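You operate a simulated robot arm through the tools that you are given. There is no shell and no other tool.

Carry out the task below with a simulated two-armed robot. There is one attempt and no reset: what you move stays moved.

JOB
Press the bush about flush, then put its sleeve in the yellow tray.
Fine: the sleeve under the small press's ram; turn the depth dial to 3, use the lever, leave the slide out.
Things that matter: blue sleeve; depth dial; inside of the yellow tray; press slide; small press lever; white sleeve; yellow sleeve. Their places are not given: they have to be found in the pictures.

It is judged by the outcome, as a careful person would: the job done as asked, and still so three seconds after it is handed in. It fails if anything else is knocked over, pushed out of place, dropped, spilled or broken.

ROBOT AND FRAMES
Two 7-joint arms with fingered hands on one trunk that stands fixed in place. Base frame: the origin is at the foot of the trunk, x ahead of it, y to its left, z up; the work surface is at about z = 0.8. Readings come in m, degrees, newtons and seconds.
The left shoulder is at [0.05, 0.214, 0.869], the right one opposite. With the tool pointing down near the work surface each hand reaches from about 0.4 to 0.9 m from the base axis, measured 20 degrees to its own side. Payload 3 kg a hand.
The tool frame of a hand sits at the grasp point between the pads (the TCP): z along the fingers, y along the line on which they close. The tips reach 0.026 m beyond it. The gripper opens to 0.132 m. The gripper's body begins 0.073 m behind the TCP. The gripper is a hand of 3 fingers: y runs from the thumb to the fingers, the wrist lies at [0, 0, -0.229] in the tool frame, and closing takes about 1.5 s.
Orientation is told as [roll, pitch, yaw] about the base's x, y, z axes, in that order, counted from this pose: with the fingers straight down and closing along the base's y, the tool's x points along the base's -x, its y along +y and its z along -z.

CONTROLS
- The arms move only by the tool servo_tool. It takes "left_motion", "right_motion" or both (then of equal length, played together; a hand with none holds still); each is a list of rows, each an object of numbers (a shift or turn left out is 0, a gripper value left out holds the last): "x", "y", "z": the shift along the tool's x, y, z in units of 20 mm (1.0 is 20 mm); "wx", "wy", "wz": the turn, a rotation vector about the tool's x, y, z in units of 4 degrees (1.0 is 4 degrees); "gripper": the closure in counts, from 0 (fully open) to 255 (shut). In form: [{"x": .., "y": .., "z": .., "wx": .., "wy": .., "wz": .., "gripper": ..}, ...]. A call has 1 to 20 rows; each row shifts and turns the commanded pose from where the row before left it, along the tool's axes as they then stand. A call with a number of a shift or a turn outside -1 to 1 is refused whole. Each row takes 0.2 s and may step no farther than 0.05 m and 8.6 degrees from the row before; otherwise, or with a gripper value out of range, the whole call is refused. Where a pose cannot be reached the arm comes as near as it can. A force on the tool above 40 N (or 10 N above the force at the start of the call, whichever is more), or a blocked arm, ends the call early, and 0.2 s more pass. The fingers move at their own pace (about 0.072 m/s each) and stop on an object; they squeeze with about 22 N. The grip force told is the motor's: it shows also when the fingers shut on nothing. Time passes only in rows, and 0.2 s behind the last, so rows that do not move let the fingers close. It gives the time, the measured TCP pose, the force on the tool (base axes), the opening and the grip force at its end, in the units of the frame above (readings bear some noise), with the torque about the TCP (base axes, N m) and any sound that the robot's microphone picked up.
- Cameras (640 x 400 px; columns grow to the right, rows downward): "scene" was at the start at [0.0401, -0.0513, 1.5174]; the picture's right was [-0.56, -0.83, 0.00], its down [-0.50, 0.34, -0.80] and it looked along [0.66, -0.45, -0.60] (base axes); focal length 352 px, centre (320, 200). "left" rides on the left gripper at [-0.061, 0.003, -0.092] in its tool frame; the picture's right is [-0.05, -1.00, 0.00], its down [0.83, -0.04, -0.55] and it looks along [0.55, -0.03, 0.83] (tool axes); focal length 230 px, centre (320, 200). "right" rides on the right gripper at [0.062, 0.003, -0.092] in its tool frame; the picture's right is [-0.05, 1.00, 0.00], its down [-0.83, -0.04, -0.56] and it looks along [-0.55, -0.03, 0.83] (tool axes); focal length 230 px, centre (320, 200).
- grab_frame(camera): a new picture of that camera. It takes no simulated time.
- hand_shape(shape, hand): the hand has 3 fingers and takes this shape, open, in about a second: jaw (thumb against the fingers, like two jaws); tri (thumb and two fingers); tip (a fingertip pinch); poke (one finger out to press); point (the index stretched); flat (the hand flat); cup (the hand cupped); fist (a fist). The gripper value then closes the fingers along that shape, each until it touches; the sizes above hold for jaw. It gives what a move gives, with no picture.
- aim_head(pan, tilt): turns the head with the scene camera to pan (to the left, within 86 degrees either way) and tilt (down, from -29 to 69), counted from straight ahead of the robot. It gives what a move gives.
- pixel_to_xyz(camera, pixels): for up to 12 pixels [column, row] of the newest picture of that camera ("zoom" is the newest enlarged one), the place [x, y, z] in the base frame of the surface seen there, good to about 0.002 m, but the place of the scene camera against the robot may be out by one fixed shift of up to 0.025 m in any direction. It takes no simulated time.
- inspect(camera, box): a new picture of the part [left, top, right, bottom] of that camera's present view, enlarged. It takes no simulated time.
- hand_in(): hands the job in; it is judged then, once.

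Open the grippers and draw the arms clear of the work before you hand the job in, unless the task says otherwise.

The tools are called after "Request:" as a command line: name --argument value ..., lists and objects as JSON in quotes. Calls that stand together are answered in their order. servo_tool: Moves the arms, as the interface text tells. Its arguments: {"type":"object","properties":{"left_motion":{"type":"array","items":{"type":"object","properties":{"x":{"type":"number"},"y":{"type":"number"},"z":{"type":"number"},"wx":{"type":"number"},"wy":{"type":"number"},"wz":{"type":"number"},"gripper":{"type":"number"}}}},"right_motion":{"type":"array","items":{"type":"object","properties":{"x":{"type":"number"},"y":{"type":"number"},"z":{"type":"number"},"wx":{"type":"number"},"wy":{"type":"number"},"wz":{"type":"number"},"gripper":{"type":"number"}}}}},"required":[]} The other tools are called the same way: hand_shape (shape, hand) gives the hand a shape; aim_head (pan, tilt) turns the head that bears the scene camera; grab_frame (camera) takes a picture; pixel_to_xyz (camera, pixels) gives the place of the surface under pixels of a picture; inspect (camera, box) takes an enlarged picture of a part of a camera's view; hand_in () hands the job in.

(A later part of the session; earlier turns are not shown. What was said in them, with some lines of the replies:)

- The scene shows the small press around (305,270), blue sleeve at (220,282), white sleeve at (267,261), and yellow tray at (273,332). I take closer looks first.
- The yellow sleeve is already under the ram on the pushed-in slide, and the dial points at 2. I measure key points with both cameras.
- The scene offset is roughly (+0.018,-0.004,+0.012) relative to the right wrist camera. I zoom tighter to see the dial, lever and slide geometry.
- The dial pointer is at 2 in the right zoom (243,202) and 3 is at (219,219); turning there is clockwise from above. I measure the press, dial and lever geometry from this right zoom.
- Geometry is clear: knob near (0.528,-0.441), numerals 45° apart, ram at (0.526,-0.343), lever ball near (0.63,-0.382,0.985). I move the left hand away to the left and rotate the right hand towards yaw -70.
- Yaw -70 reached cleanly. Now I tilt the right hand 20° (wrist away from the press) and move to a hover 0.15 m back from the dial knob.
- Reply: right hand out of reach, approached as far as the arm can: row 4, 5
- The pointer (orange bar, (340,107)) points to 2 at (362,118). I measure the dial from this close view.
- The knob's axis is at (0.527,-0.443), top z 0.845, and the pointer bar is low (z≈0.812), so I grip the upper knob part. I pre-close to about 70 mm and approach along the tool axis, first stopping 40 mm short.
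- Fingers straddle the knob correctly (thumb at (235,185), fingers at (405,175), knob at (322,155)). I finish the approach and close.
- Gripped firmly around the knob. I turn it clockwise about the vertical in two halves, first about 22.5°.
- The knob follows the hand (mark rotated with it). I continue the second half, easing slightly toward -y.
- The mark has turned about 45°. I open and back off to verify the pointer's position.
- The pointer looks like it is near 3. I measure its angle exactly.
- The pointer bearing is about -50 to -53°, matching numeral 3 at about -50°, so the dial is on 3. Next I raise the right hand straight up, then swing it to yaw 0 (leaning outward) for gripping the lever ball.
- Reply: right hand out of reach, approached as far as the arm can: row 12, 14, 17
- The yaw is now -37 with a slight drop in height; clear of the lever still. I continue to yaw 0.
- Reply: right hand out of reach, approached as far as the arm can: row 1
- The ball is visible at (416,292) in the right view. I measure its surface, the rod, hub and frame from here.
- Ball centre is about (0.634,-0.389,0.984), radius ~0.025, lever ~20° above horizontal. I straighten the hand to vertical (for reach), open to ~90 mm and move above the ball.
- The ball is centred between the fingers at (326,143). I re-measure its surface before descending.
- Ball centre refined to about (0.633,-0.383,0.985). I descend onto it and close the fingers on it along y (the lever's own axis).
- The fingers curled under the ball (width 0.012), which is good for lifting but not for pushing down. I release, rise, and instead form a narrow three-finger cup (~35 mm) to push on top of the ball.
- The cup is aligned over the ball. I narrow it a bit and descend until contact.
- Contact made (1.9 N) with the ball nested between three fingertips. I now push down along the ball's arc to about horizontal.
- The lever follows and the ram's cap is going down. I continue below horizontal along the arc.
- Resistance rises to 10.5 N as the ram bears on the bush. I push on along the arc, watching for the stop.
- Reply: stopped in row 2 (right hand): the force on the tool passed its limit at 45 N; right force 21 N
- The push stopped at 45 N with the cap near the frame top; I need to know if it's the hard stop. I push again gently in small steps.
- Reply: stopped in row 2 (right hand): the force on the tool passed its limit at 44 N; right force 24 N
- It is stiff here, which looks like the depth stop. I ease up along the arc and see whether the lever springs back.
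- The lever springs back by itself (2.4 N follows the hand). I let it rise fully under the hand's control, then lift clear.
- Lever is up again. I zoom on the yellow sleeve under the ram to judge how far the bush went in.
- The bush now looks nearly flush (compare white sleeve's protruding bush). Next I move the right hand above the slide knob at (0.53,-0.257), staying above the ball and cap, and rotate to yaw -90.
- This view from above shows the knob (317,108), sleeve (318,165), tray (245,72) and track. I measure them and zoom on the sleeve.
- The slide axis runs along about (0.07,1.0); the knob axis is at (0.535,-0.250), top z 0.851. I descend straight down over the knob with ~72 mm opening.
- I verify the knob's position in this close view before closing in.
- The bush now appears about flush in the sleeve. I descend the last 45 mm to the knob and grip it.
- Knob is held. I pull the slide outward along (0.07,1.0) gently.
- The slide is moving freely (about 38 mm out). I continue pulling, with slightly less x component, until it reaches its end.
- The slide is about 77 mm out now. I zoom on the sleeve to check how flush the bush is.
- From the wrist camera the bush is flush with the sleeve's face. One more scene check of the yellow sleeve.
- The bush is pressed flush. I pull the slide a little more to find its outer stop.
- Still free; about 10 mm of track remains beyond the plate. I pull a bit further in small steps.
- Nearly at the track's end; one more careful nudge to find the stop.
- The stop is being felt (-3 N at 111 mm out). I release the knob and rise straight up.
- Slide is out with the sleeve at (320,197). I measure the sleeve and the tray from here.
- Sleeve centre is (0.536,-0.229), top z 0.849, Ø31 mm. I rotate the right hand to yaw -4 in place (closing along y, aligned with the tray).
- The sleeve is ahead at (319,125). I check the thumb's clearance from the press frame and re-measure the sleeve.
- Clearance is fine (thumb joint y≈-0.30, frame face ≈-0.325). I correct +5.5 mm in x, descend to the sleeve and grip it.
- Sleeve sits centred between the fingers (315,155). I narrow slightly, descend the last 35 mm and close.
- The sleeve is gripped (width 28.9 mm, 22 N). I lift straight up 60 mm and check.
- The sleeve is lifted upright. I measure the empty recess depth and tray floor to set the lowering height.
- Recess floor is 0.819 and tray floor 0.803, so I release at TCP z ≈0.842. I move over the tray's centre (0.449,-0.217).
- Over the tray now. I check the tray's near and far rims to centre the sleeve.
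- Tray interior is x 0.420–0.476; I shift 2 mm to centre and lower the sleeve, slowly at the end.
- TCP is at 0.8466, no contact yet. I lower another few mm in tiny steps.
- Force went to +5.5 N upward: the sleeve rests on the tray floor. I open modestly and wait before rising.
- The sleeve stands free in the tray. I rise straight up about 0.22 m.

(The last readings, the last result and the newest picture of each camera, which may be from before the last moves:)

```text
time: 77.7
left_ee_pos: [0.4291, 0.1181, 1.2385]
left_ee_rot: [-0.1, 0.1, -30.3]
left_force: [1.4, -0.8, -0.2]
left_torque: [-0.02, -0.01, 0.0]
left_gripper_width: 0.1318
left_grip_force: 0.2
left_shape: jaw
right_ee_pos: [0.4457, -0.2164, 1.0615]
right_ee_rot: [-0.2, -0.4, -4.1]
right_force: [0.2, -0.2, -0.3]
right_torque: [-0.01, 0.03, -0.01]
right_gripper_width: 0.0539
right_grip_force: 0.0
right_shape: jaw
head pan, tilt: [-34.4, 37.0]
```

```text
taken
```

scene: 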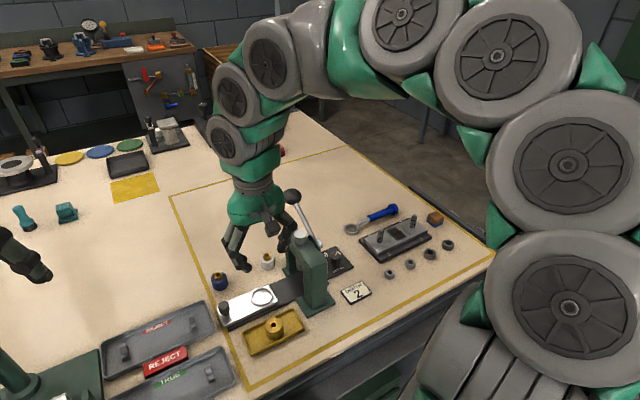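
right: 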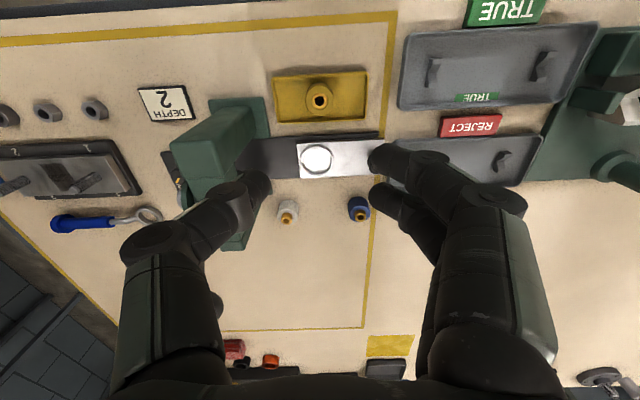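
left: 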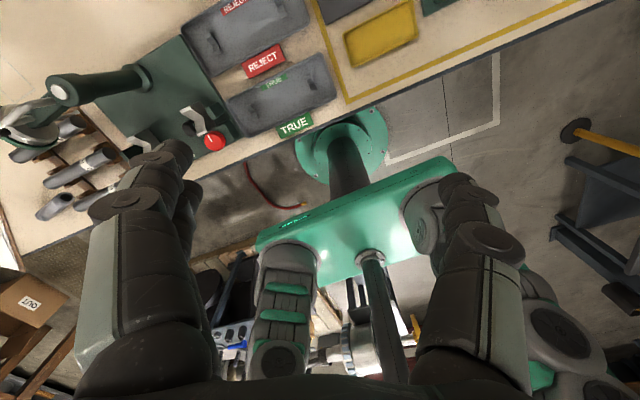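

Sleeve is in the tray and the slide is out. I retreat the right arm up and back, opening the gripper, then take final checks.

Request:
servo_tool --right_motion '[{"z": -1, "x": 0.5, "gripper": 0}, {"z": -1, "x": 0.5}, {"z": -1, "x": 0.5}, {"z": -0.8, "x": 0.4, "y": -0.9}, {"z": -0.8, "x": 0.4, "y": -0.9}, {"z": -0.8, "x": 0.4, "y": -0.9}, {"z": -0.8, "x": 0.4, "y": -0.9}, {"y": -0.9}, {"y": -0.9}, {"y": -0.9}, {"y": -0.9}]'

Request:
grab_frame --camera "scene"

Request:
inspect --camera "scene" --box '[200, 210, 360, 360]'

Request:
grab_frame --camera "right"

```text
time: 80.1
left_ee_pos: [0.4285, 0.1184, 1.2381]
left_ee_rot: [0.0, -0.2, -30.3]
left_force: [-0.1, -0.3, 0.2]
left_torque: [-0.01, 0.01, 0.02]
left_gripper_width: 0.1318
left_grip_force: 0.1
left_shape: jaw
right_ee_pos: [0.376, -0.3555, 1.1853]
right_ee_rot: [-0.2, -0.5, -4.0]
right_force: [0.1, -0.6, -0.4]
right_torque: [0.0, -0.01, 0.03]
right_gripper_width: 0.1315
right_grip_force: 0.1
right_shape: jaw
head pan, tilt: [-34.4, 37.0]
```

```text
taken
```

scene: 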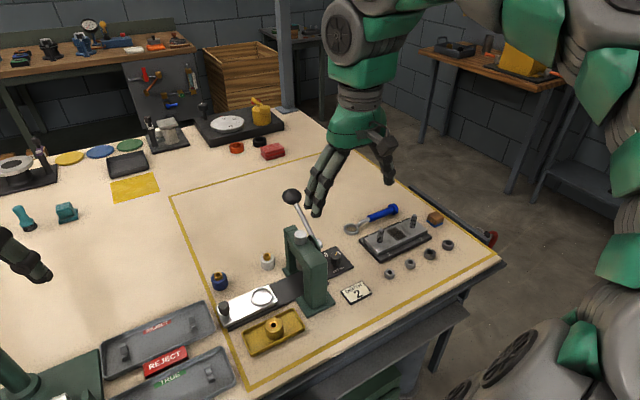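

```text
2.67 times, centred on (280, 285) of scene
```

zoom: 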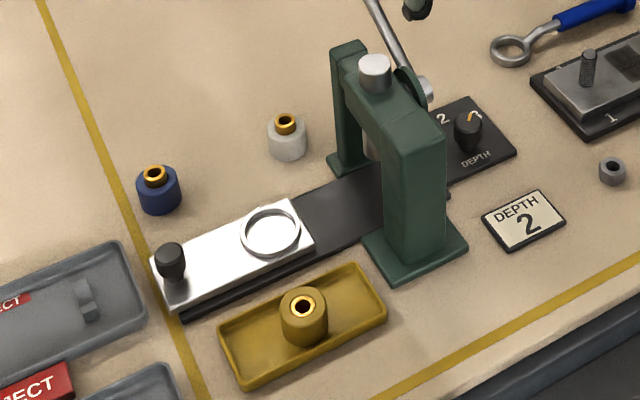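

```text
taken
```

right: 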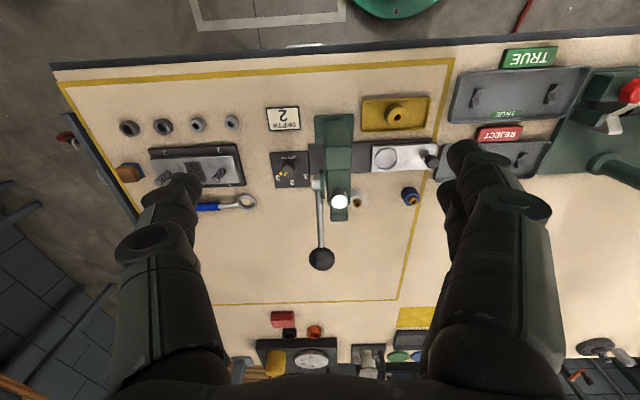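

Everything is in place: sleeve upright in the tray, slide out, lever up, dial on 3, other sleeves untouched. One last close check of the flushness.

Request:
inspect --camera "scene" --box '[258, 306, 293, 346]'

Request:
inspect --camera "right" --box '[262, 145, 322, 195]'

```text
10.00 times, centred on (276, 326) of scene
```

zoom: 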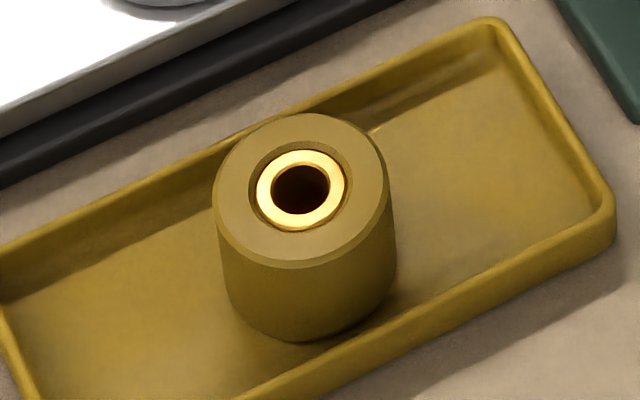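

```text
8.00 times, centred on (292, 170) of right
```

zoom: 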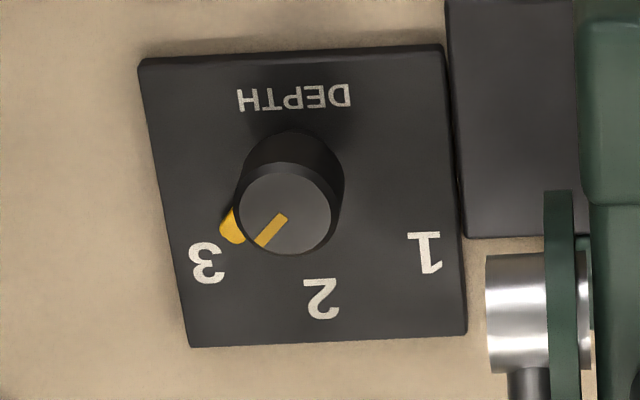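

The bush is flush in the yellow sleeve, the dial pointer is on 3, and both arms are clear with grippers open. I hand the job in.

Request:
hand_in

```text
The job is handed in.
```

The bush in the yellow sleeve is pressed about flush, and the sleeve is standing upright in the yellow tray. I've handed the job in; no verdict came back.

- **Depth dial:** It is turned from 2 to 3, and the pointer lines up with the 3. The card on the bench says "DEPTH 2"; I followed your instruction instead.
- **Press:** I pushed the lever down until it went stiff at about 45 N and moved no further, which I took as the depth stop. The lever then sprang back up.
- **Slide:** It is left pulled out about 110 mm, close to the end of its track.
- **Everything else:** The blue and white sleeves look undisturbed in the final pictures. Both arms are clear of the work with grippers open.

I judged flushness from close-up pictures and did not measure it.
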